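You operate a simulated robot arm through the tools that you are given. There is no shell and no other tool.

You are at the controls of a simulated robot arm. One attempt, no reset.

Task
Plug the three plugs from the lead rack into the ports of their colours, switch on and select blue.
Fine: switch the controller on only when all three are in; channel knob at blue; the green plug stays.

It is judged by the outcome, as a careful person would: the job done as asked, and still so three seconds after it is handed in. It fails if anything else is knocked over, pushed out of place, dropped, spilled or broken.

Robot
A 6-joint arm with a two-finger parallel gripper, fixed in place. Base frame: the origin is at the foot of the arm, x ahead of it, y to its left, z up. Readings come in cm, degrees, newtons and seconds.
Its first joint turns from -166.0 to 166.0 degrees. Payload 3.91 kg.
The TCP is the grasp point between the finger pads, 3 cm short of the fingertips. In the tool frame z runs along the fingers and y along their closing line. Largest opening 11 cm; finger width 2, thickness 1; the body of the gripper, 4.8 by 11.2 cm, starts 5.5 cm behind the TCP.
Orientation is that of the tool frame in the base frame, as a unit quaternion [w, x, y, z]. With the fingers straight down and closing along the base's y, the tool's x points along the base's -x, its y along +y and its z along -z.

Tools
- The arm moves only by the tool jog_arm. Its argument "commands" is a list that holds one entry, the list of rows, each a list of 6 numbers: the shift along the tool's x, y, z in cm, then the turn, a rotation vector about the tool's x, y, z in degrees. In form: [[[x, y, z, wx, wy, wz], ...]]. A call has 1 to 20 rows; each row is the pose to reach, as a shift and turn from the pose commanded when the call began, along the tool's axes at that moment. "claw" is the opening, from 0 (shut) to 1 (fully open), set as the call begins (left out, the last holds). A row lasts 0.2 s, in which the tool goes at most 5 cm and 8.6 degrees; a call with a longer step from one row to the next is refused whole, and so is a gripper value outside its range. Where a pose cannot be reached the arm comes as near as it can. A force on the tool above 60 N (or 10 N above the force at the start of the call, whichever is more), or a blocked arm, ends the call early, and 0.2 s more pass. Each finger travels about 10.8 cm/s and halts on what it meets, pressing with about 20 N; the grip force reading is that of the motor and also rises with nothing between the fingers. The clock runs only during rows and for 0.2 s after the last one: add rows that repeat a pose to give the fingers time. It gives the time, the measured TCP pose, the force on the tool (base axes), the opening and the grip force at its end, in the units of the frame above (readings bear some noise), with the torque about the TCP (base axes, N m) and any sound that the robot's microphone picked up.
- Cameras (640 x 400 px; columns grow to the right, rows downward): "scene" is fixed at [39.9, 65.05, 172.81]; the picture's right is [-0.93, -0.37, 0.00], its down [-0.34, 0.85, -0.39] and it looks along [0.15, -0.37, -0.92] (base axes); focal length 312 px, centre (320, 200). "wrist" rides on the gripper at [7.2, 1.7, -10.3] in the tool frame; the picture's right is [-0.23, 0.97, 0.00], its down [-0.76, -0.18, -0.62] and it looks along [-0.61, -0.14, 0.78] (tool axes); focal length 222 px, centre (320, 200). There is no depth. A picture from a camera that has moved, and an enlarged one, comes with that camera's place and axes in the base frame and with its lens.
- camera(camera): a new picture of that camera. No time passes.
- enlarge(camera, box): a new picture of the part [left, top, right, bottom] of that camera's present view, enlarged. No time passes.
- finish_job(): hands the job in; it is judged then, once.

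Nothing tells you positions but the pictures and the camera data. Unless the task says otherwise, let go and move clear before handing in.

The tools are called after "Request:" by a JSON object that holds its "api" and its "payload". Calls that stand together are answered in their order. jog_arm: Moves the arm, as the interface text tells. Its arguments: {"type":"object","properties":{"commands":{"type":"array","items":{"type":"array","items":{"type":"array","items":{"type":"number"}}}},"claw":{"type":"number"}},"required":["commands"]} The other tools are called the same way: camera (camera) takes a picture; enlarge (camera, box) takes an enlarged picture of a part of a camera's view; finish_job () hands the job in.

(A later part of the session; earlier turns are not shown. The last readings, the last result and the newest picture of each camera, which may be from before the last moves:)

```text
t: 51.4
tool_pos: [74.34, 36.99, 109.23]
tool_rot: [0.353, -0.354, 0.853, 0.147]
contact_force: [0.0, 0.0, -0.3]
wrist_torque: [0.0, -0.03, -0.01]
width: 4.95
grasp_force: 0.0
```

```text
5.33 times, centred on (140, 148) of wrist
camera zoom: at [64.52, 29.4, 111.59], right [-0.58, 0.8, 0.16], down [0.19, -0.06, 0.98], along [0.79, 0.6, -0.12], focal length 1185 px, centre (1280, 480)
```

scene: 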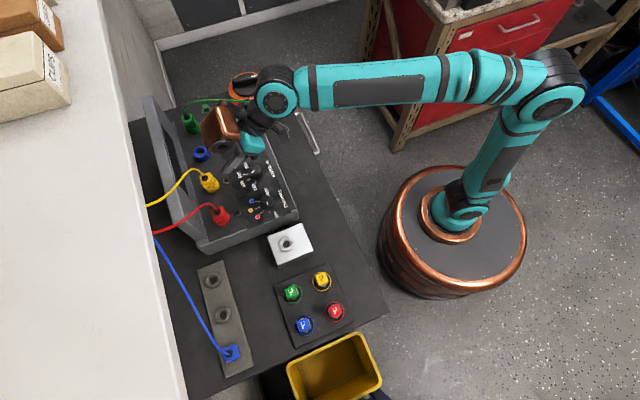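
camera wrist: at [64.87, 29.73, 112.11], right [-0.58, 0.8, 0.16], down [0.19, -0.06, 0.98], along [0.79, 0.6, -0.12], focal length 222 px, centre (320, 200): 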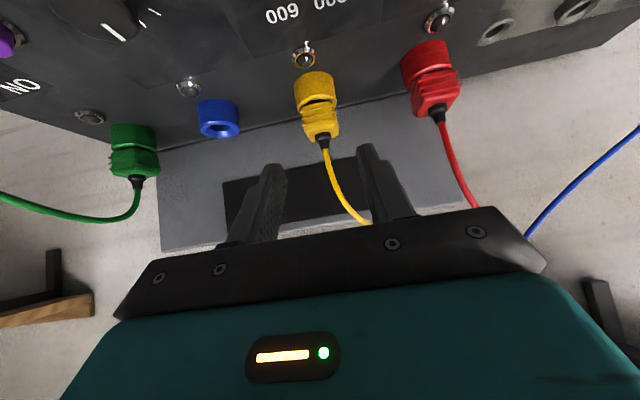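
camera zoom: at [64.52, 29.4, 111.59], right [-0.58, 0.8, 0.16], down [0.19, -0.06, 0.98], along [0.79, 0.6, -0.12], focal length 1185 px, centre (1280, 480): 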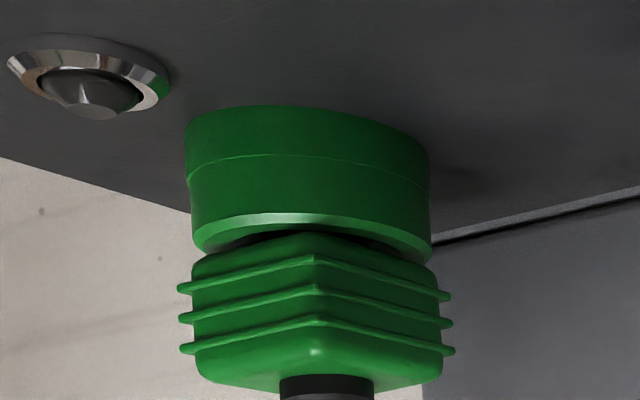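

Yellow's fin height (z≈101.88) now matches green's (z≈101.89), and red is fully in. Next is the blue plug at w≈13.4.

Request:
{"api": "jog_arm", "payload": {"commands": [[[0, 4.4, 0, 0, 0, 0], [0, 8.8, 0, 0, 0, 0], [0, 13.2, 0, 0, 0, 0], [0, 17.6, 0, 0, 0, 0], [0, 22, 0, 0, 0, 0], [0, 26.4, 0, 0, 0, 0], [0, 30.8, 0, 0, 0, 0], [0, 35.2, 0, 0, 0, 0], [0, 39.8, 0, 0, 0, 0], [-0.1, 39.8, 3.3, 0, 0, 0], [-0.2, 39.8, 6.6, 0, 0, 0], [-0.3, 39.8, 9.9, 0, 0, 0], [-0.4, 39.8, 13.2, 0, 0, 0], [-0.4, 39.8, 13.2, 0, 0, 0]]], "claw": 0.47}}

Request:
{"api": "camera", "payload": {"camera": "wrist"}}

Request:
{"api": "enlarge", "payload": {"camera": "wrist", "box": [240, 70, 400, 170]}}

Request:
{"api": "camera", "payload": {"camera": "scene"}}

```text
t: 54.4
tool_pos: [53.32, 72.26, 100.46]
tool_rot: [0.354, -0.354, 0.853, 0.147]
contact_force: [-0.1, 0.1, 0.7]
wrist_torque: [0.0, 0.0, 0.0]
width: 5.18
grasp_force: 0.0
```

```text
taken
camera wrist: at [43.45, 64.66, 102.79], right [-0.58, 0.8, 0.16], down [0.19, -0.06, 0.98], along [0.79, 0.6, -0.12], focal length 222 px, centre (320, 200)
```

wrist: 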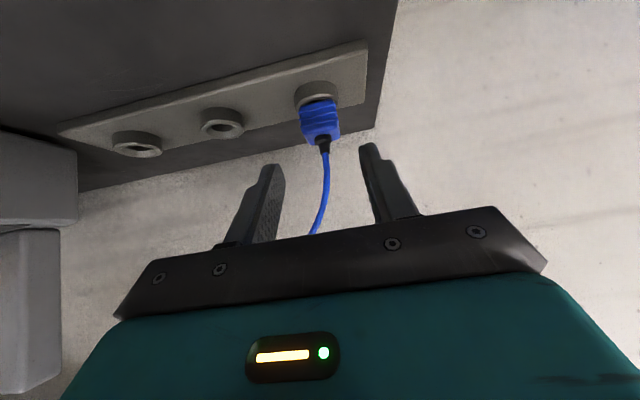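

```text
4.00 times, centred on (320, 120) of wrist
camera zoom: at [43.45, 64.66, 102.79], right [-0.58, 0.8, 0.16], down [0.19, -0.06, 0.98], along [0.79, 0.6, -0.12], focal length 888 px, centre (320, 520)
```

zoom: 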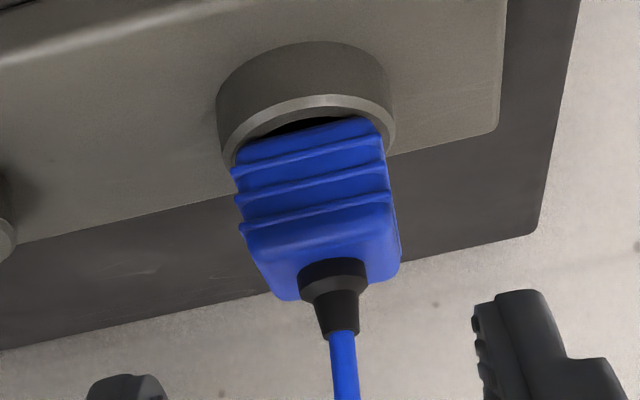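

```text
taken
```

scene: 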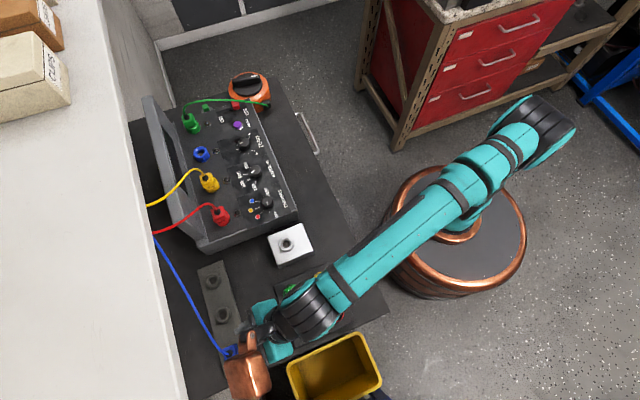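

The blue plug is ahead, about +0.18 cm along the row. I'll slide in to straddle it.

Request:
{"api": "jog_arm", "payload": {"commands": [[[0, 0.18, 0, 0, 0, 0], [0.11, 0.18, 1.5, 0, 0, 0], [0.22, 0.18, 3.0, 0, 0, 0], [0.33, 0.18, 4.5, 0, 0, 0], [0.43, 0.18, 6.07, 0, 0, 0], [0.43, 0.18, 6.07, 0, 0, 0]]]}}

Request:
{"api": "enlarge", "payload": {"camera": "wrist", "box": [240, 110, 400, 210]}}

```text
t: 55.8
tool_pos: [55.83, 75.22, 95.78]
tool_rot: [0.354, -0.355, 0.853, 0.147]
contact_force: [-0.4, 0.2, 0.9]
wrist_torque: [0.01, 0.01, 0.0]
width: 5.2
grasp_force: 0.1
```

```text
4.00 times, centred on (320, 160) of wrist
camera zoom: at [45.94, 67.71, 98.12], right [-0.58, 0.8, 0.16], down [0.19, -0.06, 0.98], along [0.79, 0.6, -0.12], focal length 888 px, centre (320, 360)
```

zoom: 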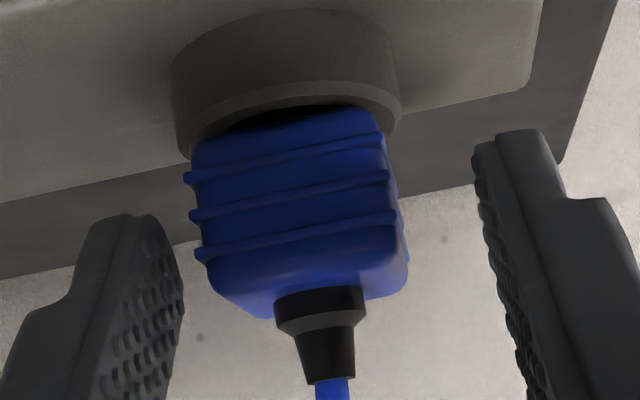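

It needs −0.2 cm along the row. I'll correct and grip the blue plug.

Request:
{"api": "jog_arm", "payload": {"commands": [[[-0.06, -0.2, -0.06, 0, 0, 0], [-0.06, -0.2, -0.06, 0, 0, 0]]]}}

Request:
{"api": "enlarge", "payload": {"camera": "wrist", "box": [240, 110, 400, 210]}}

```text
t: 56.4
tool_pos: [55.99, 75.09, 95.9]
tool_rot: [0.353, -0.354, 0.853, 0.147]
contact_force: [0.3, 0.1, -0.1]
wrist_torque: [0.04, -0.04, 0.0]
width: 5.15
grasp_force: 0.1
```

```text
4.00 times, centred on (320, 160) of wrist
camera zoom: at [46.11, 67.55, 98.22], right [-0.58, 0.8, 0.16], down [0.19, -0.06, 0.98], along [0.79, 0.6, -0.12], focal length 888 px, centre (320, 360)
```

zoom: 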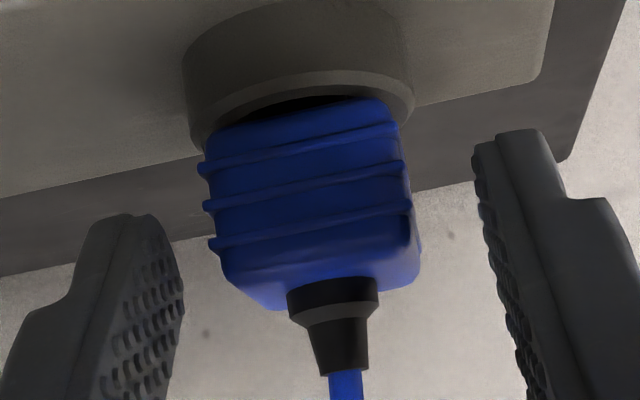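

Centred. I'll close on the blue plug, then lift and pull inward.

Request:
{"api": "jog_arm", "payload": {"commands": [[[0, 0, 0, 0, 0, 0], [0, 0, 0, 0, 0, 0], [0, 0, 0, 0, 0, 0], [0, 0, 0, 0, 0, 0]]], "claw": 0}}

Request:
{"api": "jog_arm", "payload": {"commands": [[[-0.35, 0, -0.35, 0, 0, 0], [-0.71, 0, -0.71, 0, 0, 0], [-1.41, 0, -1.41, 0, 0, 0], [-2.12, 0, -2.12, 0, 0, 0], [-2.83, 0, -2.83, 0, 0, 0], [-1.77, 0, -6.58, 0, 0, 0], [-0.71, 0, -10.32, 0, 0, 0], [0.35, 0, -14.07, 0, 0, 0], [1.4, 0, -17.68, 0, 0, 0], [1.4, 0, -17.68, 0, 0, 0]]]}}

Request:
{"api": "camera", "payload": {"camera": "wrist"}}

Request:
{"api": "camera", "payload": {"camera": "scene"}}

```text
t: 57.4
tool_pos: [56.01, 75.1, 95.88]
tool_rot: [0.353, -0.355, 0.853, 0.147]
contact_force: [0.3, 0.1, -0.1]
wrist_torque: [0.01, 0.0, 0.01]
width: 2.91
grasp_force: 19.8
```

```text
t: 59.6
tool_pos: [46.42, 65.2, 107.68]
tool_rot: [0.354, -0.354, 0.853, 0.146]
contact_force: [0.6, -0.1, -0.8]
wrist_torque: [0.0, 0.0, -0.02]
width: 2.9
grasp_force: 19.5
```

```text
taken
camera wrist: at [36.46, 57.62, 109.99], right [-0.58, 0.8, 0.16], down [0.19, -0.06, 0.98], along [0.79, 0.6, -0.12], focal length 222 px, centre (320, 200)
```

wrist: 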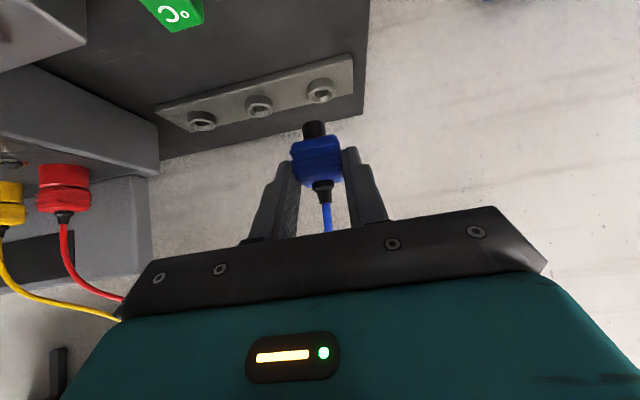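

```text
taken
```

scene: 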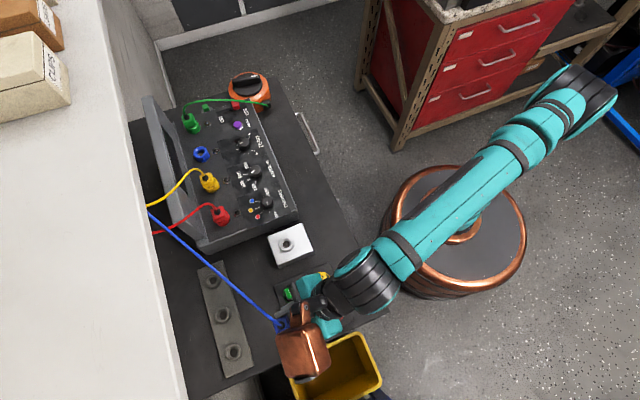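

The blue plug is out. I'll traverse along the console to in front of the blue port.

Request:
{"api": "jog_arm", "payload": {"commands": [[[0, -4.2, 0, 0, 0, 0], [0, -8.4, 0, 0, 0, 0], [0, -12.6, 0, 0, 0, 0], [0, -16.8, 0, 0, 0, 0], [0, -21, 0, 0, 0, 0], [0, -25.2, 0, 0, 0, 0], [0, -29.4, 0, 0, 0, 0], [0, -33.6, 0, 0, 0, 0], [0, -37.8, 0, 0, 0, 0], [0, -42, 0, 0, 0, 0], [0, -46, 0, 0, 0, 0], [0, -49.6, 0, 0, 0, 0], [0, -49.6, 0, 0, 0, 0]]]}}

Request:
{"api": "camera", "payload": {"camera": "wrist"}}

Request:
{"api": "enlarge", "payload": {"camera": "wrist", "box": [220, 60, 380, 160]}}

Request:
{"api": "camera", "payload": {"camera": "scene"}}

```text
t: 62.4
tool_pos: [81.46, 30.23, 107.47]
tool_rot: [0.354, -0.355, 0.853, 0.146]
contact_force: [0.8, 0.0, -0.5]
wrist_torque: [0.02, 0.0, -0.01]
width: 2.93
grasp_force: 19.8
```

```text
taken
camera wrist: at [71.49, 22.79, 109.69], right [-0.58, 0.8, 0.16], down [0.19, -0.06, 0.98], along [0.79, 0.6, -0.12], focal length 222 px, centre (320, 200)
```

wrist: 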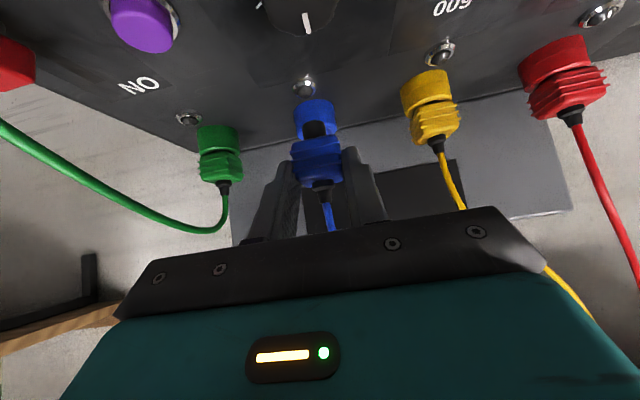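

```text
4.00 times, centred on (300, 110) of wrist
camera zoom: at [71.49, 22.79, 109.69], right [-0.58, 0.8, 0.16], down [0.19, -0.06, 0.98], along [0.79, 0.6, -0.12], focal length 888 px, centre (400, 560)
```

zoom: 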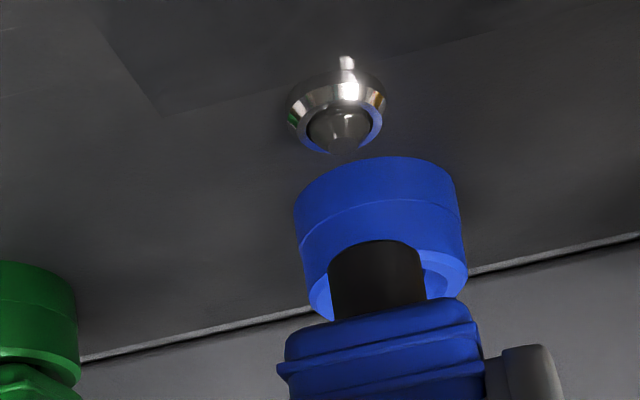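

```text
taken
```

scene: 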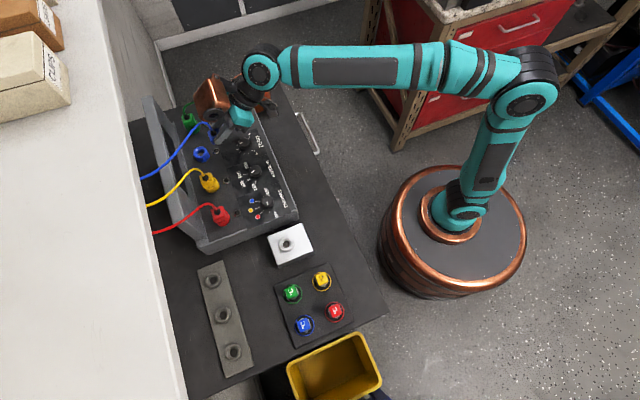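

Blue port centre is at w≈−36.45. I'll correct −0.3 cm and move outward over the port.

Request:
{"api": "jog_arm", "payload": {"commands": [[[0, -0.3, 0, 0, 0, 0], [-1.36, -0.3, 1.36, 0, 0, 0], [-2.72, -0.3, 2.72, 0, 0, 0], [-4.07, -0.3, 4.07, 0, 0, 0], [-4.07, -0.3, 4.07, 0, 0, 0]]]}}

Request:
{"api": "enlarge", "payload": {"camera": "wrist", "box": [240, 60, 400, 160]}}

```text
t: 63.6
tool_pos: [85.82, 34.36, 107.45]
tool_rot: [0.353, -0.355, 0.853, 0.147]
contact_force: [0.6, -1.0, 0.6]
wrist_torque: [0.01, 0.01, 0.02]
width: 2.91
grasp_force: 20.0
```

```text
4.00 times, centred on (320, 110) of wrist
camera zoom: at [75.94, 26.76, 109.72], right [-0.58, 0.8, 0.16], down [0.19, -0.06, 0.98], along [0.79, 0.6, -0.12], focal length 888 px, centre (320, 560)
```

zoom: 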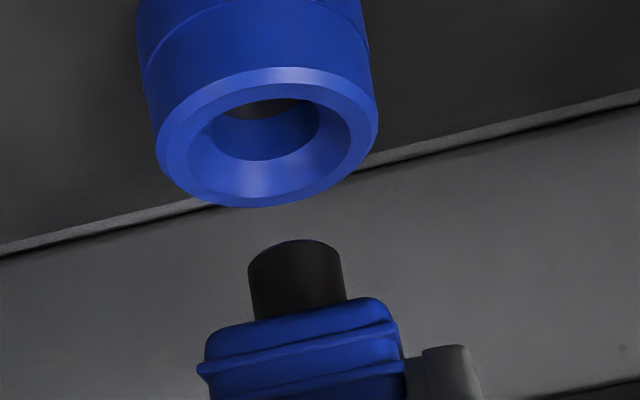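

Nearly centred. I'll apply the small correction and descend into the funnel.

Request:
{"api": "jog_arm", "payload": {"commands": [[[0.13, 0.03, -0.13, 0, 0, 0], [0.48, 0.03, 0.22, 0, 0, 0], [0.84, 0.03, 0.57, 0, 0, 0], [1.19, 0.03, 0.93, 0, 0, 0], [1.54, 0.03, 1.28, 0, 0, 0], [1.9, 0.03, 1.63, 0, 0, 0], [1.9, 0.03, 1.63, 0, 0, 0]]]}}

Request:
{"api": "enlarge", "payload": {"camera": "wrist", "box": [240, 60, 400, 160]}}

```text
t: 65.2
tool_pos: [85.79, 34.22, 105.09]
tool_rot: [0.353, -0.354, 0.854, 0.146]
contact_force: [-0.3, -0.7, -1.0]
wrist_torque: [0.0, 0.01, 0.02]
width: 2.91
grasp_force: 20.0
```

```text
4.00 times, centred on (320, 110) of wrist
camera zoom: at [75.84, 26.69, 107.3], right [-0.58, 0.8, 0.16], down [0.2, -0.06, 0.98], along [0.79, 0.6, -0.12], focal length 888 px, centre (320, 560)
```

zoom: 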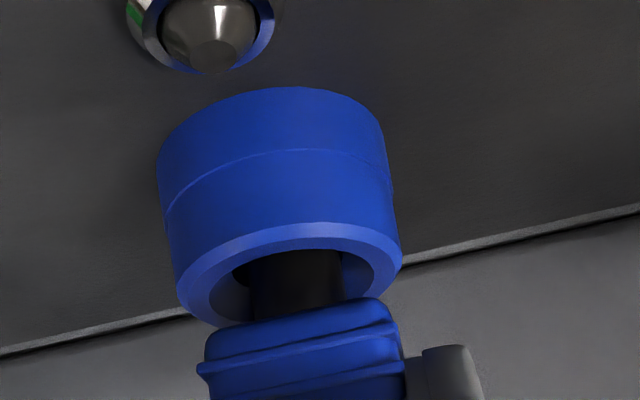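

No side force, and it's aligned. I'll continue down in small steps.

Request:
{"api": "jog_arm", "payload": {"commands": [[[0.12, -0.02, 0.08, 0, 0, 0], [0.26, -0.03, 0.2, 0, 0, 0], [0.4, -0.03, 0.34, 0, 0, 0], [0.54, -0.03, 0.48, 0, 0, 0], [0.68, -0.03, 0.62, 0, 0, 0], [0.68, -0.03, 0.62, 0, 0, 0]]]}}

Request:
{"api": "enlarge", "payload": {"camera": "wrist", "box": [240, 100, 400, 200]}}

```text
t: 66.6
tool_pos: [85.69, 34.14, 104.22]
tool_rot: [0.354, -0.355, 0.853, 0.147]
contact_force: [2.9, 0.6, 15.8]
wrist_torque: [0.2, -0.34, -0.01]
width: 2.91
grasp_force: 20.0
```

```text
4.00 times, centred on (320, 150) of wrist
camera zoom: at [75.67, 26.57, 106.5], right [-0.58, 0.8, 0.16], down [0.19, -0.06, 0.98], along [0.79, 0.6, -0.12], focal length 888 px, centre (320, 400)
```

zoom: 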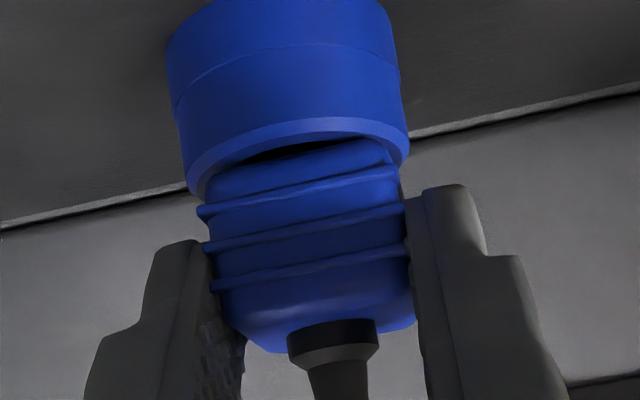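

Blue's fin is already at z≈101.74, the same depth as red, with 16 N of contact. I'll press slightly more with a small wiggle, then relieve.

Request:
{"api": "jog_arm", "payload": {"commands": [[[0.0, 0.05, 0.14, 0, 0, 0], [0.05, -0.05, 0.2, 0, 0, 0], [0.1, 0.0, 0.22, 0, 0, 0], [0.1, 0.0, 0.22, 0, 0, 0], [-0.07, 0, 0.0, 0, 0, 0], [-0.07, 0, 0.0, 0, 0, 0]]]}}

Request:
{"api": "enlarge", "payload": {"camera": "wrist", "box": [240, 100, 400, 200]}}

```text
t: 68.0
tool_pos: [85.72, 34.33, 103.96]
tool_rot: [0.353, -0.354, 0.854, 0.146]
contact_force: [-0.3, 0.8, -0.3]
wrist_torque: [0.03, 0.03, -0.02]
width: 2.88
grasp_force: 19.9
```

```text
4.00 times, centred on (320, 150) of wrist
camera zoom: at [75.83, 26.65, 106.34], right [-0.58, 0.8, 0.16], down [0.2, -0.05, 0.98], along [0.79, 0.6, -0.13], focal length 888 px, centre (320, 400)
```

zoom: 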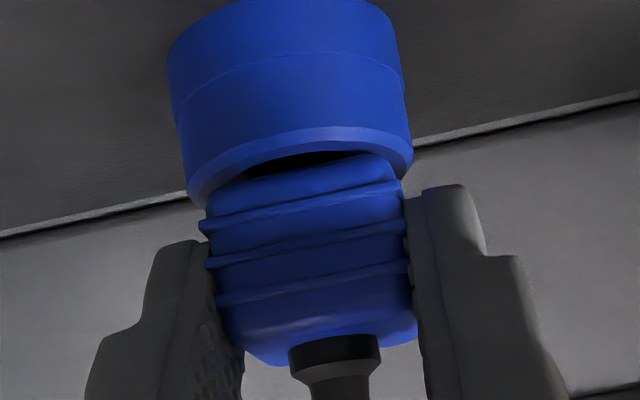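

Relieving upward lifted the plug a little. I'll press back to full depth and open while still pressing lightly.

Request:
{"api": "jog_arm", "payload": {"commands": [[[0.1, 0, 0.1, 0, 0, 0], [0.2, 0, 0.2, 0, 0, 0], [0.24, 0, 0.24, 0, 0, 0], [0.24, 0, 0.24, 0, 0, 0]]]}}

Request:
{"api": "enlarge", "payload": {"camera": "wrist", "box": [240, 100, 400, 200]}}

```text
t: 69.0
tool_pos: [85.63, 34.23, 103.92]
tool_rot: [0.356, -0.354, 0.852, 0.147]
contact_force: [0.2, -0.5, 26.0]
wrist_torque: [0.28, -0.34, -0.04]
width: 2.89
grasp_force: 19.8
```

```text
4.00 times, centred on (320, 150) of wrist
camera zoom: at [75.8, 26.6, 106.19], right [-0.58, 0.8, 0.16], down [0.19, -0.06, 0.98], along [0.79, 0.6, -0.12], focal length 888 px, centre (320, 400)
```

zoom: 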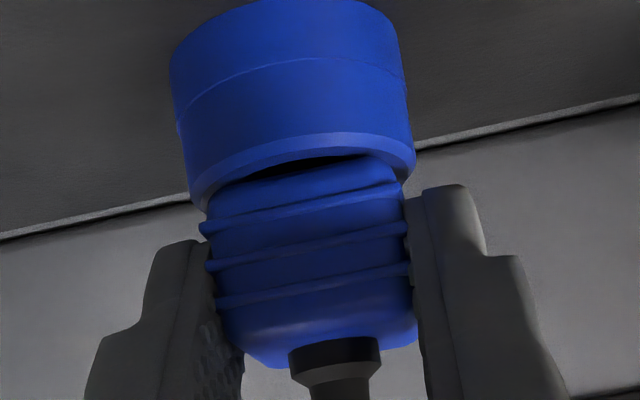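

Lateral force is near zero, with 26 N vertical and the fin at z≈101.78. I'll open in place now, then back out.

Request:
{"api": "jog_arm", "payload": {"commands": [[[0, 0, 0, 0, 0, 0], [0, 0, 0, 0, 0, 0]]], "claw": 0.45}}

Request:
{"api": "enlarge", "payload": {"camera": "wrist", "box": [240, 100, 400, 200]}}

Request:
{"api": "jog_arm", "payload": {"commands": [[[0, 0, -1, 0, 0, 0], [0, 0, -3, 0, 0, 0], [0, 0, -5.5, 0, 0, 0], [0, 0, -8, 0, 0, 0], [0, 0, -8, 0, 0, 0]]]}}

Request:
{"api": "camera", "payload": {"camera": "wrist"}}

Request:
{"api": "enlarge", "payload": {"camera": "wrist", "box": [260, 60, 380, 135]}}

Request:
{"api": "enlarge", "payload": {"camera": "wrist", "box": [370, 40, 490, 115]}}

Request:
{"api": "camera", "payload": {"camera": "scene"}}

```text
t: 69.6
tool_pos: [85.82, 34.15, 103.72]
tool_rot: [0.352, -0.355, 0.854, 0.146]
contact_force: [0.5, 0.8, -0.7]
wrist_torque: [-0.01, 0.0, 0.01]
width: 4.96
grasp_force: 0.0
```

```text
4.00 times, centred on (320, 150) of wrist
camera zoom: at [75.9, 26.64, 105.93], right [-0.58, 0.8, 0.16], down [0.2, -0.06, 0.98], along [0.79, 0.6, -0.13], focal length 888 px, centre (320, 400)
```

zoom: 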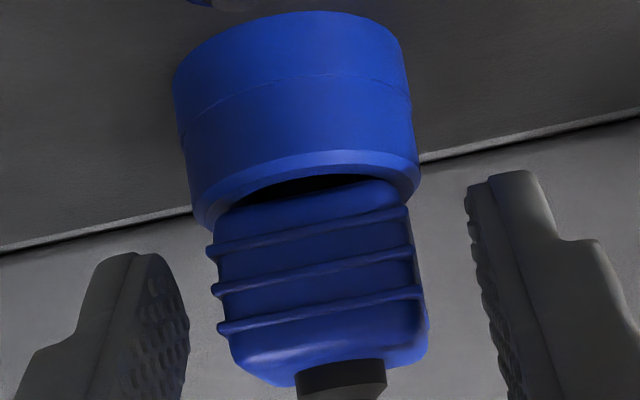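

```text
t: 70.8
tool_pos: [81.7, 30.19, 109.42]
tool_rot: [0.354, -0.353, 0.854, 0.146]
contact_force: [-0.1, 0.2, 0.1]
wrist_torque: [0.02, 0.0, 0.02]
width: 4.96
grasp_force: 0.0
```

```text
taken
camera wrist: at [71.73, 22.57, 111.72], right [-0.58, 0.8, 0.16], down [0.2, -0.06, 0.98], along [0.79, 0.6, -0.12], focal length 222 px, centre (320, 200)
```

wrist: 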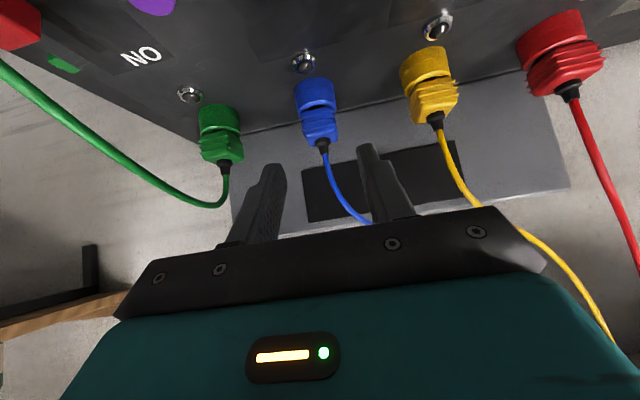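

```text
5.33 times, centred on (320, 98) of wrist
camera zoom: at [71.73, 22.57, 111.72], right [-0.58, 0.8, 0.16], down [0.2, -0.06, 0.98], along [0.79, 0.6, -0.12], focal length 1185 px, centre (320, 747)
```

zoom: 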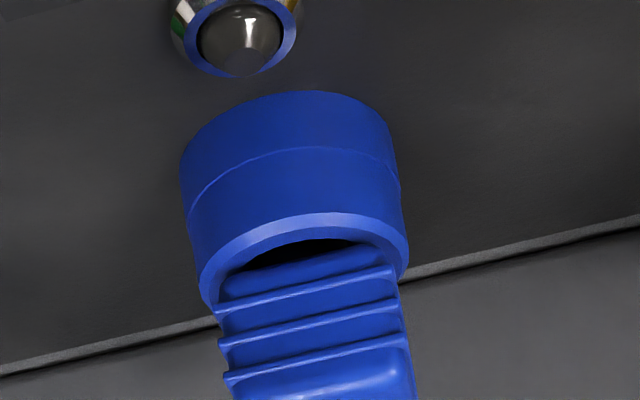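

```text
5.33 times, centred on (430, 78) of wrist
camera zoom: at [71.73, 22.57, 111.72], right [-0.58, 0.8, 0.16], down [0.2, -0.06, 0.98], along [0.79, 0.6, -0.12], focal length 1185 px, centre (-267, 853)
```

zoom: 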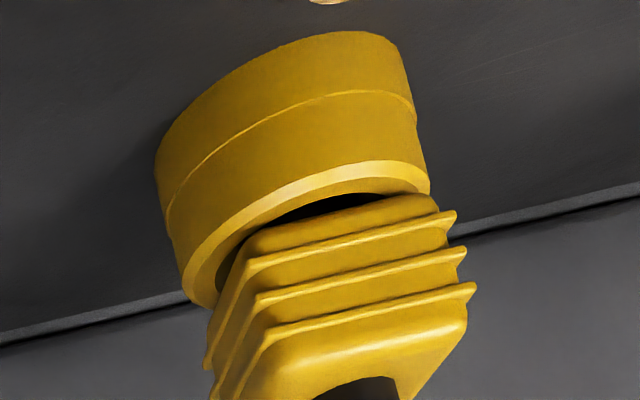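

```text
taken
```

scene: 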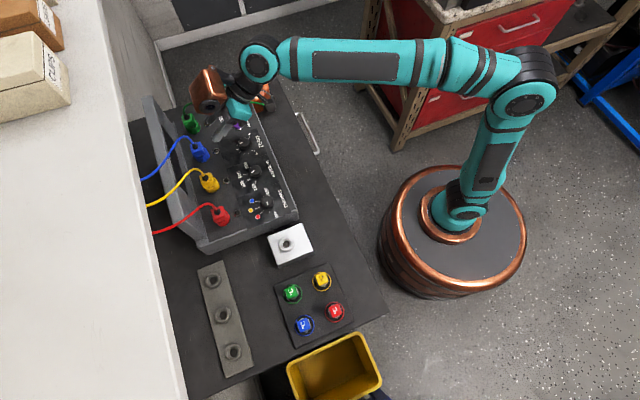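

I'll measure all four plugs from this view, since blue may have risen slightly after release.

Request:
{"api": "enlarge", "payload": {"camera": "wrist", "box": [160, 90, 280, 165]}}

Request:
{"api": "enlarge", "payload": {"camera": "wrist", "box": [500, 0, 620, 75]}}

Request:
{"api": "enlarge", "payload": {"camera": "scene", "box": [150, 95, 270, 240]}}

```text
5.33 times, centred on (220, 128) of wrist
camera zoom: at [71.73, 22.57, 111.72], right [-0.58, 0.8, 0.16], down [0.2, -0.06, 0.98], along [0.79, 0.6, -0.12], focal length 1185 px, centre (853, 587)
```

zoom: 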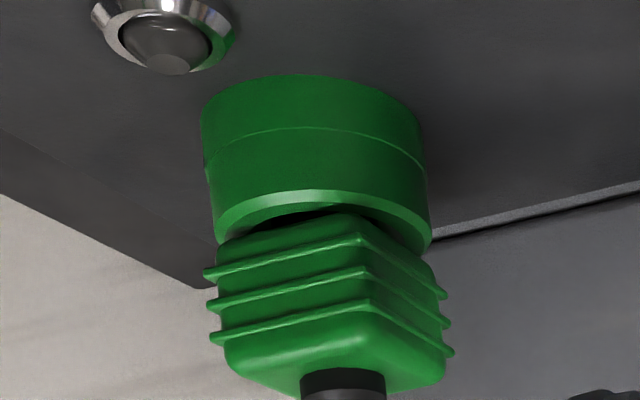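

```text
5.33 times, centred on (560, 38) of wrist
camera zoom: at [71.73, 22.57, 111.72], right [-0.58, 0.8, 0.16], down [0.2, -0.06, 0.98], along [0.79, 0.6, -0.12], focal length 1185 px, centre (-960, 1067)
```

zoom: 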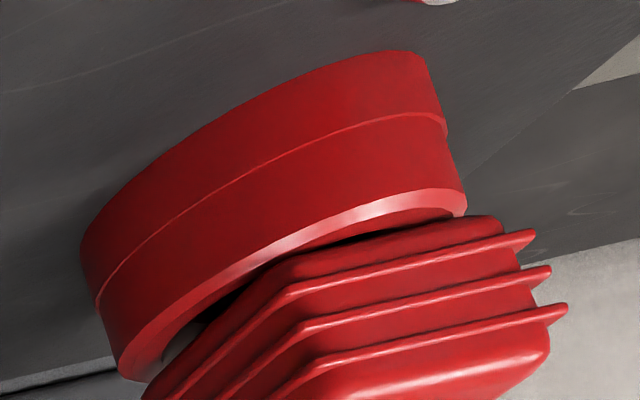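

```text
2.76 times, centred on (210, 168) of scene
camera zoom: at [39.9, 65.05, 172.81], right [-0.93, -0.37, 0.0], down [-0.34, 0.85, -0.39], along [0.15, -0.37, -0.92], focal length 859 px, centre (623, 290)
```

zoom: 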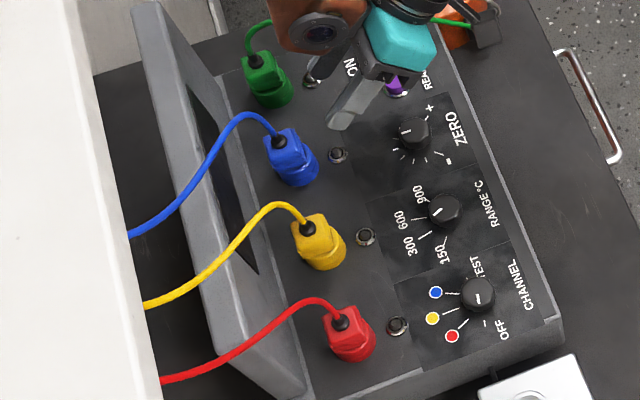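

Rim-to-fin gaps are about 0.96 for red, 1.0–1.1 for green, 1.23 for yellow and 1.35 for blue. I'll let time pass and see whether any of them is creeping.

Request:
{"api": "jog_arm", "payload": {"commands": [[[0, 0, 0, 0, 0, 0], [0, 0, 0, 0, 0, 0], [0, 0, 0, 0, 0, 0], [0, 0, 0, 0, 0, 0], [0, 0, 0, 0, 0, 0], [0, 0, 0, 0, 0, 0], [0, 0, 0, 0, 0, 0], [0, 0, 0, 0, 0, 0], [0, 0, 0, 0, 0, 0], [0, 0, 0, 0, 0, 0]]]}}

Request:
{"api": "enlarge", "payload": {"camera": "wrist", "box": [260, 60, 380, 135]}}

Request:
{"api": "enlarge", "payload": {"camera": "wrist", "box": [370, 40, 490, 115]}}

```text
t: 73.0
tool_pos: [81.69, 30.1, 109.46]
tool_rot: [0.353, -0.354, 0.853, 0.147]
contact_force: [-0.2, -0.8, -1.1]
wrist_torque: [0.02, -0.01, -0.01]
width: 4.96
grasp_force: 0.1
```

```text
5.33 times, centred on (320, 98) of wrist
camera zoom: at [71.74, 22.56, 111.71], right [-0.58, 0.8, 0.16], down [0.19, -0.06, 0.98], along [0.79, 0.6, -0.12], focal length 1185 px, centre (320, 747)
```

zoom: 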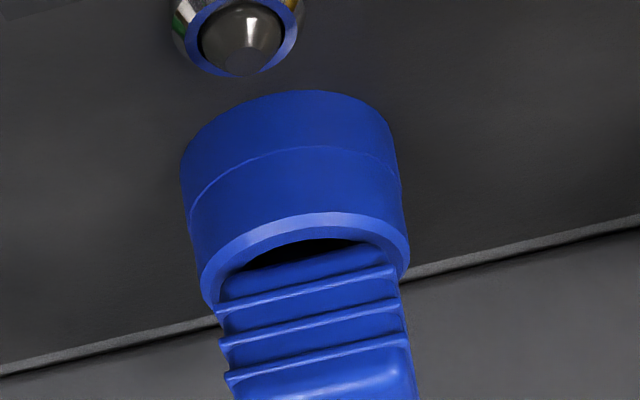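

```text
5.33 times, centred on (430, 78) of wrist
camera zoom: at [71.74, 22.56, 111.71], right [-0.58, 0.8, 0.16], down [0.19, -0.06, 0.98], along [0.79, 0.6, -0.12], focal length 1185 px, centre (-267, 853)
```

zoom: 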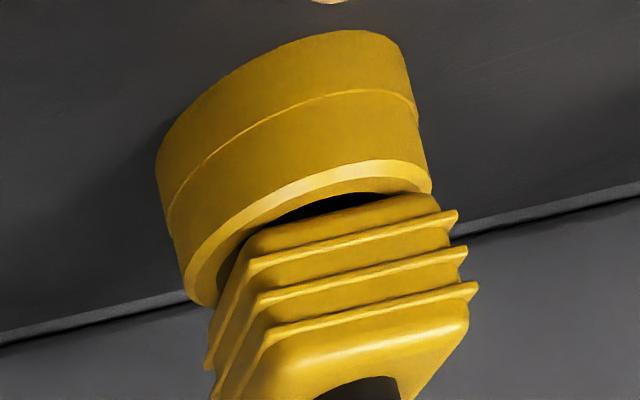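

Nothing is creeping. To compare fairly, I'll raise the arm and photograph each plug from the same relative position, starting with blue and green.

Request:
{"api": "jog_arm", "payload": {"commands": [[[-1.77, 0, -1.77, 0, 0, 0], [-3.54, 0, -3.54, 0, 0, 0], [-3.54, 0, -3.54, 0, 0, 0]]]}}

Request:
{"api": "enlarge", "payload": {"camera": "wrist", "box": [260, 10, 380, 85]}}

Request:
{"api": "jog_arm", "payload": {"commands": [[[0, -3.4, 0, 0, 0, 0], [0, -6.7, 0, 0, 0, 0], [0, -10, 0, 0, 0, 0], [0, -10, 0, 0, 0, 0]]]}}

Request:
{"api": "enlarge", "payload": {"camera": "wrist", "box": [260, 10, 380, 85]}}

Request:
{"api": "camera", "payload": {"camera": "wrist"}}

```text
t: 73.8
tool_pos: [81.96, 30.17, 114.54]
tool_rot: [0.354, -0.355, 0.853, 0.147]
contact_force: [0.0, -0.5, 0.2]
wrist_torque: [-0.04, 0.02, -0.02]
width: 4.95
grasp_force: 0.1
```

```text
5.33 times, centred on (320, 48) of wrist
camera zoom: at [71.89, 22.62, 116.81], right [-0.58, 0.8, 0.16], down [0.19, -0.06, 0.98], along [0.79, 0.6, -0.12], focal length 1185 px, centre (320, 1013)
```

zoom: 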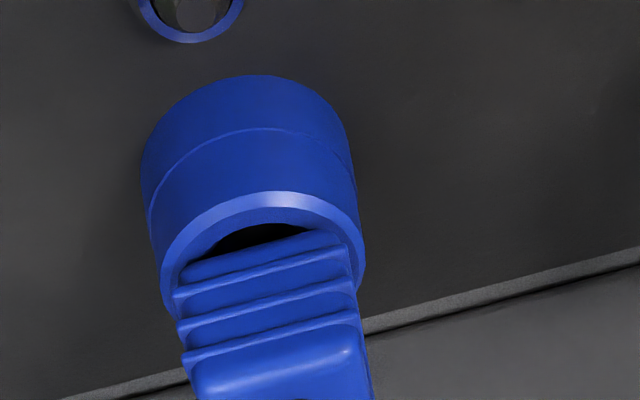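

```text
t: 74.8
tool_pos: [88.86, 23.19, 114.58]
tool_rot: [0.353, -0.354, 0.854, 0.145]
contact_force: [0.9, 0.1, 0.4]
wrist_torque: [0.03, 0.0, -0.02]
width: 4.97
grasp_force: 0.0
```

```text
5.33 times, centred on (320, 48) of wrist
camera zoom: at [78.89, 15.65, 116.81], right [-0.58, 0.8, 0.16], down [0.19, -0.06, 0.98], along [0.79, 0.6, -0.12], focal length 1185 px, centre (320, 1013)
```

zoom: 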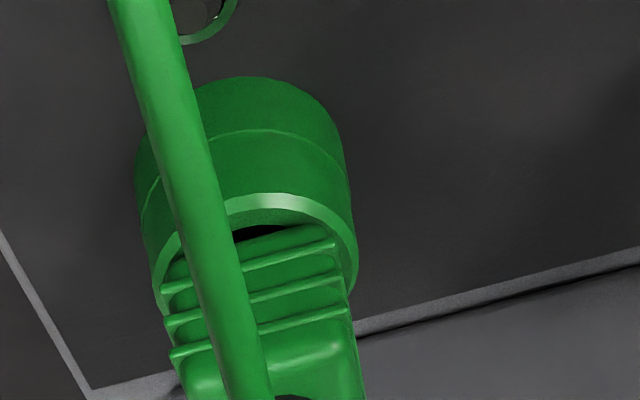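

```text
taken
camera wrist: at [78.89, 15.65, 116.81], right [-0.58, 0.8, 0.16], down [0.19, -0.06, 0.98], along [0.79, 0.6, -0.12], focal length 222 px, centre (320, 200)
```

wrist: 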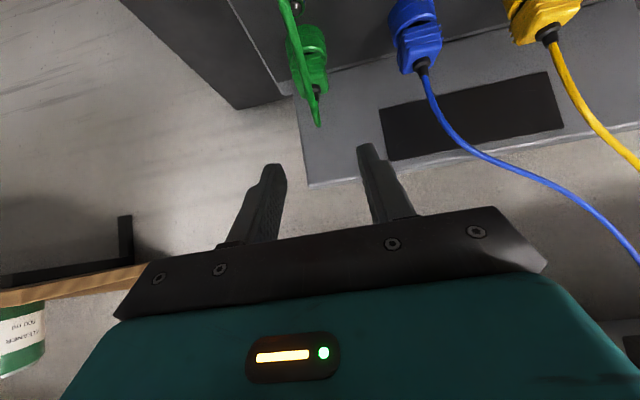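

Green and yellow match, red is slightly deeper, and blue sits about 0.2 cm higher than green. I'll go back and press blue again.

Request:
{"api": "jog_arm", "payload": {"commands": [[[0, 3.3, 0, 0, 0, 0], [0, 6.6, 0, 0, 0, 0], [0, 9.95, 0, 0, 0, 0], [1.77, 9.95, 1.77, 0, 0, 0], [3.54, 9.95, 3.54, 0, 0, 0], [3.47, 9.95, 6.1, 0, 0, 0], [3.4, 9.95, 8.7, 0, 0, 0], [3.32, 9.95, 11.2, 0, 0, 0], [3.32, 9.95, 11.2, 0, 0, 0]]]}}

Request:
{"api": "enlarge", "payload": {"camera": "wrist", "box": [240, 100, 400, 200]}}

```text
t: 76.8
tool_pos: [85.81, 34.28, 104.29]
tool_rot: [0.353, -0.354, 0.854, 0.146]
contact_force: [0.0, -0.5, 0.1]
wrist_torque: [-0.01, -0.02, 0.0]
width: 4.97
grasp_force: 0.0
```

```text
4.00 times, centred on (320, 150) of wrist
camera zoom: at [75.83, 26.66, 106.57], right [-0.58, 0.8, 0.16], down [0.19, -0.06, 0.98], along [0.79, 0.6, -0.12], focal length 888 px, centre (320, 400)
```

zoom: 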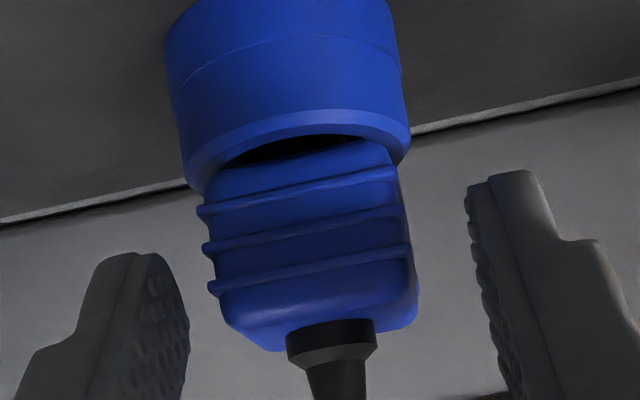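

I'll grip blue again, then press with small wiggles.

Request:
{"api": "jog_arm", "payload": {"commands": [[[0, -0.06, 0, 0, 0, 0], [0, -0.06, 0, 0, 0, 0]]]}}

Request:
{"api": "jog_arm", "payload": {"commands": [[[0, 0, 0, 0, 0, 0], [0, 0, 0, 0, 0, 0], [0, 0, 0, 0, 0, 0]]], "claw": 0}}

Request:
{"api": "jog_arm", "payload": {"commands": [[[0.1, 0, 0.1, 0, 0, 0], [0.2, 0.06, 0.2, 0, 0, 0], [0.25, -0.06, 0.25, 0, 0, 0], [0.24, 0, 0.34, 0, 0, 0], [0.36, 0, 0.24, 0, 0, 0], [0.33, 0.06, 0.33, 0, 0, 0], [0.36, -0.06, 0.36, 0, 0, 0], [0.38, 0, 0.38, 0, 0, 0], [0.38, 0, 0.38, 0, 0, 0]]]}}

Request:
{"api": "enlarge", "payload": {"camera": "wrist", "box": [240, 100, 400, 200]}}

```text
t: 77.4
tool_pos: [85.76, 34.09, 104.35]
tool_rot: [0.353, -0.354, 0.853, 0.147]
contact_force: [0.2, -0.7, -0.5]
wrist_torque: [0.0, 0.0, 0.0]
width: 4.96
grasp_force: 0.0
```

```text
t: 78.2
tool_pos: [85.78, 34.14, 104.36]
tool_rot: [0.353, -0.355, 0.853, 0.147]
contact_force: [0.3, 0.5, 0.1]
wrist_torque: [-0.03, 0.01, -0.02]
width: 2.9
grasp_force: 20.0
```

```text
t: 80.2
tool_pos: [85.86, 34.06, 103.78]
tool_rot: [0.354, -0.354, 0.853, 0.147]
contact_force: [-1.6, 1.1, 20.4]
wrist_torque: [0.3, -0.2, 0.02]
width: 2.91
grasp_force: 19.6
```

```text
4.00 times, centred on (320, 150) of wrist
camera zoom: at [75.81, 26.45, 106.08], right [-0.58, 0.8, 0.16], down [0.19, -0.06, 0.98], along [0.79, 0.6, -0.12], focal length 888 px, centre (320, 400)
```

zoom: 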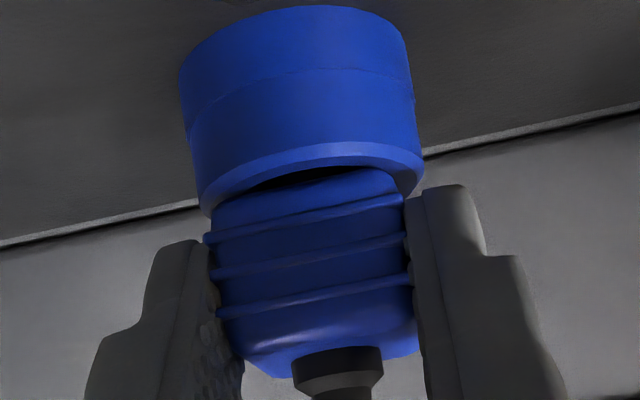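

Under about 20 N it's at red's depth. I'll open in place and check before backing off.

Request:
{"api": "jog_arm", "payload": {"commands": [[[0, 0, 0, 0, 0, 0], [0, 0, 0, 0, 0, 0], [0, 0, 0, 0, 0, 0]]], "claw": 0.45}}

Request:
{"api": "enlarge", "payload": {"camera": "wrist", "box": [240, 100, 400, 200]}}

Request:
{"api": "jog_arm", "payload": {"commands": [[[0, 0, -1, 0, 0, 0], [0, 0, -3, 0, 0, 0], [0, 0, -5.5, 0, 0, 0], [0, 0, -8, 0, 0, 0], [0, 0, -8, 0, 0, 0]]]}}

Request:
{"api": "enlarge", "payload": {"camera": "wrist", "box": [260, 60, 380, 135]}}

```text
t: 81.0
tool_pos: [85.83, 33.98, 103.78]
tool_rot: [0.353, -0.354, 0.854, 0.146]
contact_force: [0.4, 0.5, 0.3]
wrist_torque: [-0.01, -0.02, -0.01]
width: 4.93
grasp_force: 0.1
```

```text
4.00 times, centred on (320, 150) of wrist
camera zoom: at [75.87, 26.52, 105.93], right [-0.58, 0.8, 0.16], down [0.2, -0.06, 0.98], along [0.79, 0.6, -0.12], focal length 888 px, centre (320, 400)
```

zoom: 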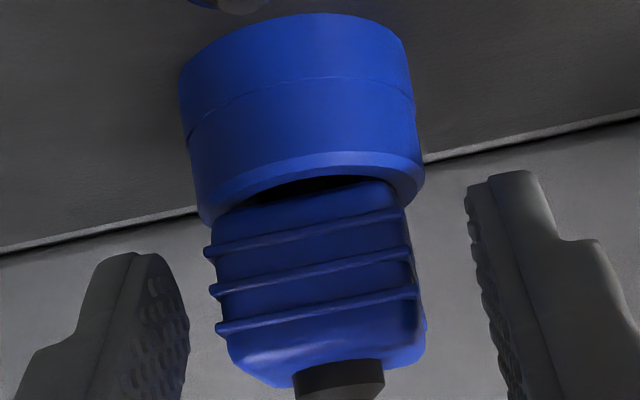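

```text
t: 82.2
tool_pos: [81.94, 29.93, 109.26]
tool_rot: [0.354, -0.354, 0.853, 0.146]
contact_force: [0.2, 0.5, 0.4]
wrist_torque: [-0.03, 0.01, -0.02]
width: 4.96
grasp_force: 0.0
```

```text
5.33 times, centred on (320, 98) of wrist
camera zoom: at [72.02, 22.41, 111.55], right [-0.58, 0.8, 0.16], down [0.2, -0.06, 0.98], along [0.79, 0.6, -0.12], focal length 1185 px, centre (320, 747)
```

zoom: 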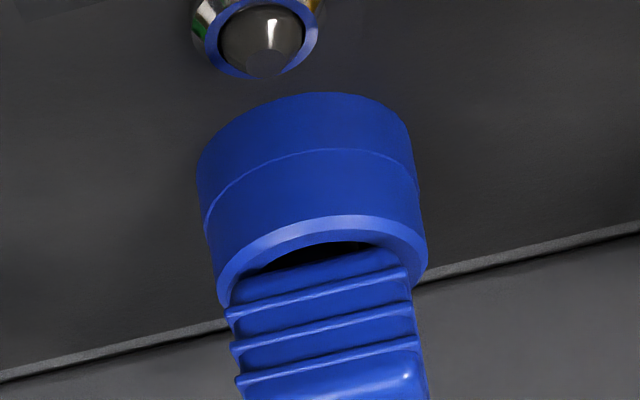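

Blue ends about 0.1 cm above yellow's depth. I'll check all three from the scene camera for tilt.

Request:
{"api": "enlarge", "payload": {"camera": "scene", "box": [185, 135, 225, 170]}}

Request:
{"api": "enlarge", "payload": {"camera": "scene", "box": [190, 165, 230, 200]}}

Request:
{"api": "enlarge", "payload": {"camera": "scene", "box": [200, 198, 240, 233]}}

Request:
{"api": "enlarge", "payload": {"camera": "scene", "box": [170, 100, 210, 135]}}

```text
11.43 times, centred on (205, 152) of scene
camera zoom: at [39.9, 65.05, 172.81], right [-0.93, -0.37, 0.0], down [-0.34, 0.85, -0.39], along [0.15, -0.37, -0.92], focal length 3560 px, centre (1634, 743)
```

zoom: 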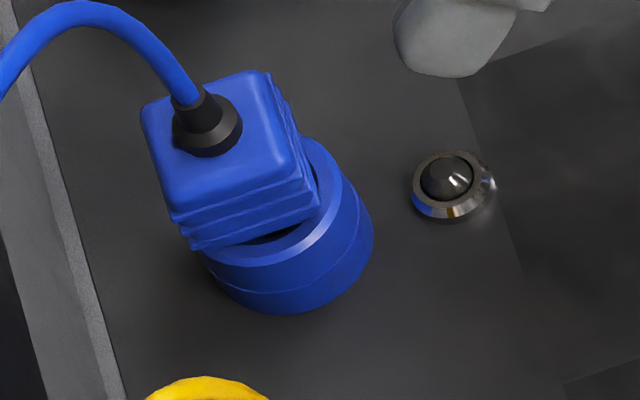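

```text
11.43 times, centred on (210, 182) of scene
camera zoom: at [39.9, 65.05, 172.81], right [-0.93, -0.37, 0.0], down [-0.34, 0.85, -0.39], along [0.15, -0.37, -0.92], focal length 3560 px, centre (1577, 400)
```

zoom: 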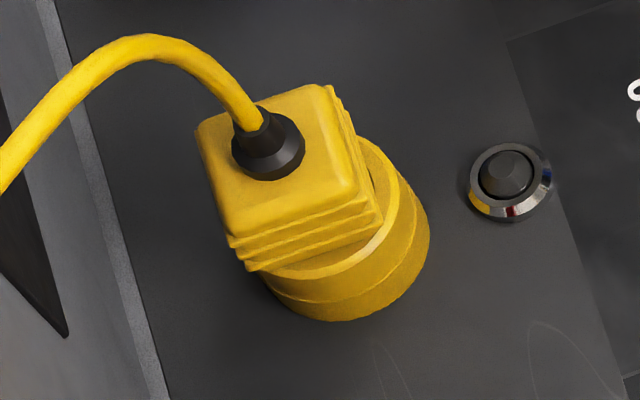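

```text
11.43 times, centred on (220, 216) of scene
camera zoom: at [39.9, 65.05, 172.81], right [-0.93, -0.37, 0.0], down [-0.34, 0.85, -0.39], along [0.15, -0.37, -0.92], focal length 3560 px, centre (1463, 23)
```

zoom: 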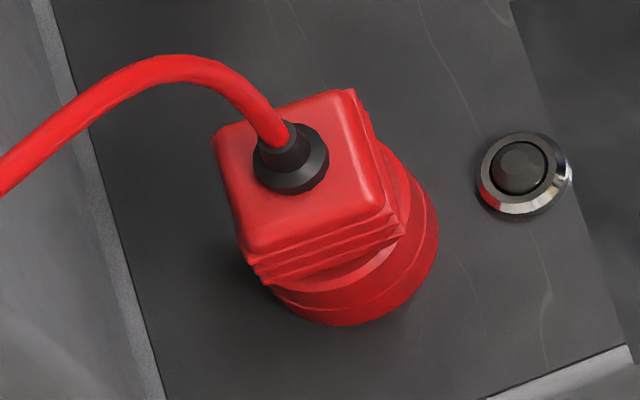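

```text
11.43 times, centred on (190, 118) of scene
camera zoom: at [39.9, 65.05, 172.81], right [-0.93, -0.37, 0.0], down [-0.34, 0.85, -0.39], along [0.15, -0.37, -0.92], focal length 3560 px, centre (1806, 1143)
```

zoom: 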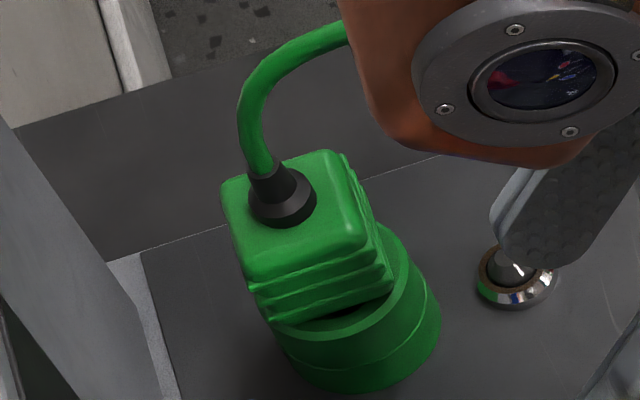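

Blue's gap now looks like green's, so all three plugs are in and upright. Next is the slider switch at the far end, with the red cap at OFF. The green lead passes near it, so I'll turn the tool to get a clear view first.

Request:
{"api": "jog_arm", "payload": {"commands": [[[0.5, 0, -1.2, 5.3, 0, 5.3], [0.95, 0, -2.4, 10.6, 0, 10.6], [1.4, 0, -3.5, 15.9, 0, 15.9], [1.9, 0, -4.7, 21.2, 0, 21.2], [2.4, 0, -5.9, 26.5, 0, 26.5], [2.83, 0, -7.07, 31.8, 0, 31.8], [2.83, 0, -7.07, 31.8, 0, 31.8]]]}}

Request:
{"api": "camera", "payload": {"camera": "wrist"}}

Request:
{"api": "camera", "payload": {"camera": "scene"}}

```text
t: 83.8
tool_pos: [77.07, 24.98, 112.21]
tool_rot: [0.383, 0.0, 0.924, 0.0]
contact_force: [-0.4, -0.9, 0.9]
wrist_torque: [0.03, 0.02, 0.0]
width: 4.98
grasp_force: 0.0
```

```text
taken
camera wrist: at [64.64, 26.76, 114.58], right [0.16, 0.97, 0.16], down [0.1, -0.18, 0.98], along [0.98, -0.14, -0.12], focal length 222 px, centre (320, 200)
```

wrist: 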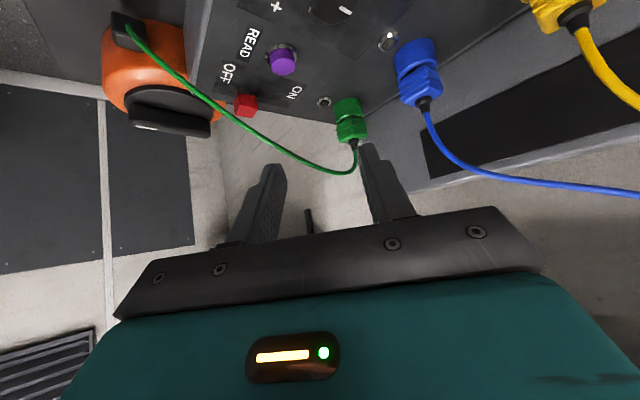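

```text
taken
```

scene: 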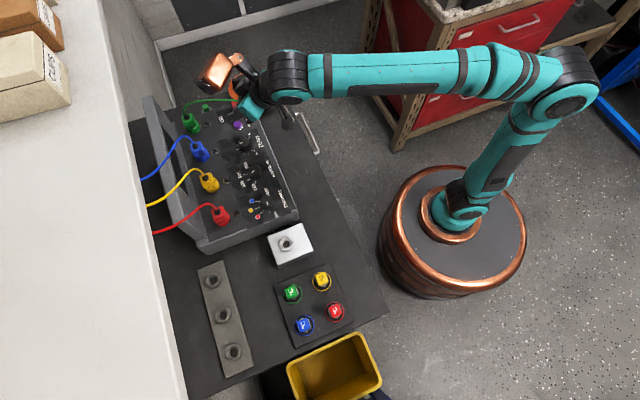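

I'll zoom in on the switch area.

Request:
{"api": "enlarge", "payload": {"camera": "wrist", "box": [190, 40, 350, 140]}}

Request:
{"api": "enlarge", "payload": {"camera": "scene", "box": [180, 85, 280, 150]}}

```text
4.00 times, centred on (270, 90) of wrist
camera zoom: at [64.64, 26.76, 114.58], right [0.16, 0.97, 0.16], down [0.1, -0.18, 0.98], along [0.98, -0.14, -0.12], focal length 888 px, centre (520, 640)
```

zoom: 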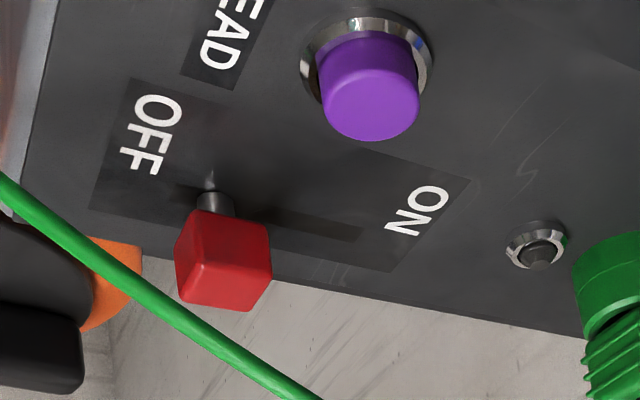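

```text
6.15 times, centred on (230, 118) of scene
camera zoom: at [39.9, 65.05, 172.81], right [-0.93, -0.37, 0.0], down [-0.34, 0.85, -0.39], along [0.15, -0.37, -0.92], focal length 1917 px, centre (874, 708)
```

zoom: 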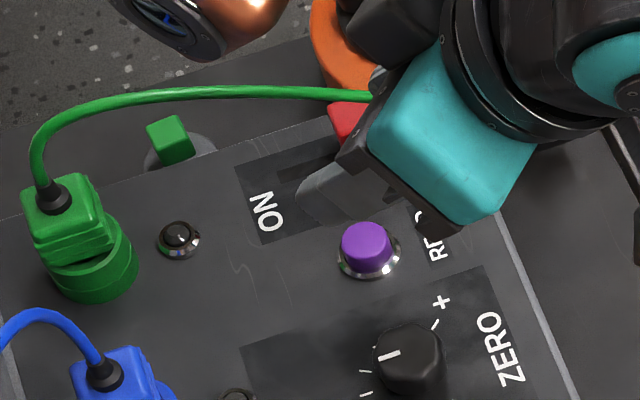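

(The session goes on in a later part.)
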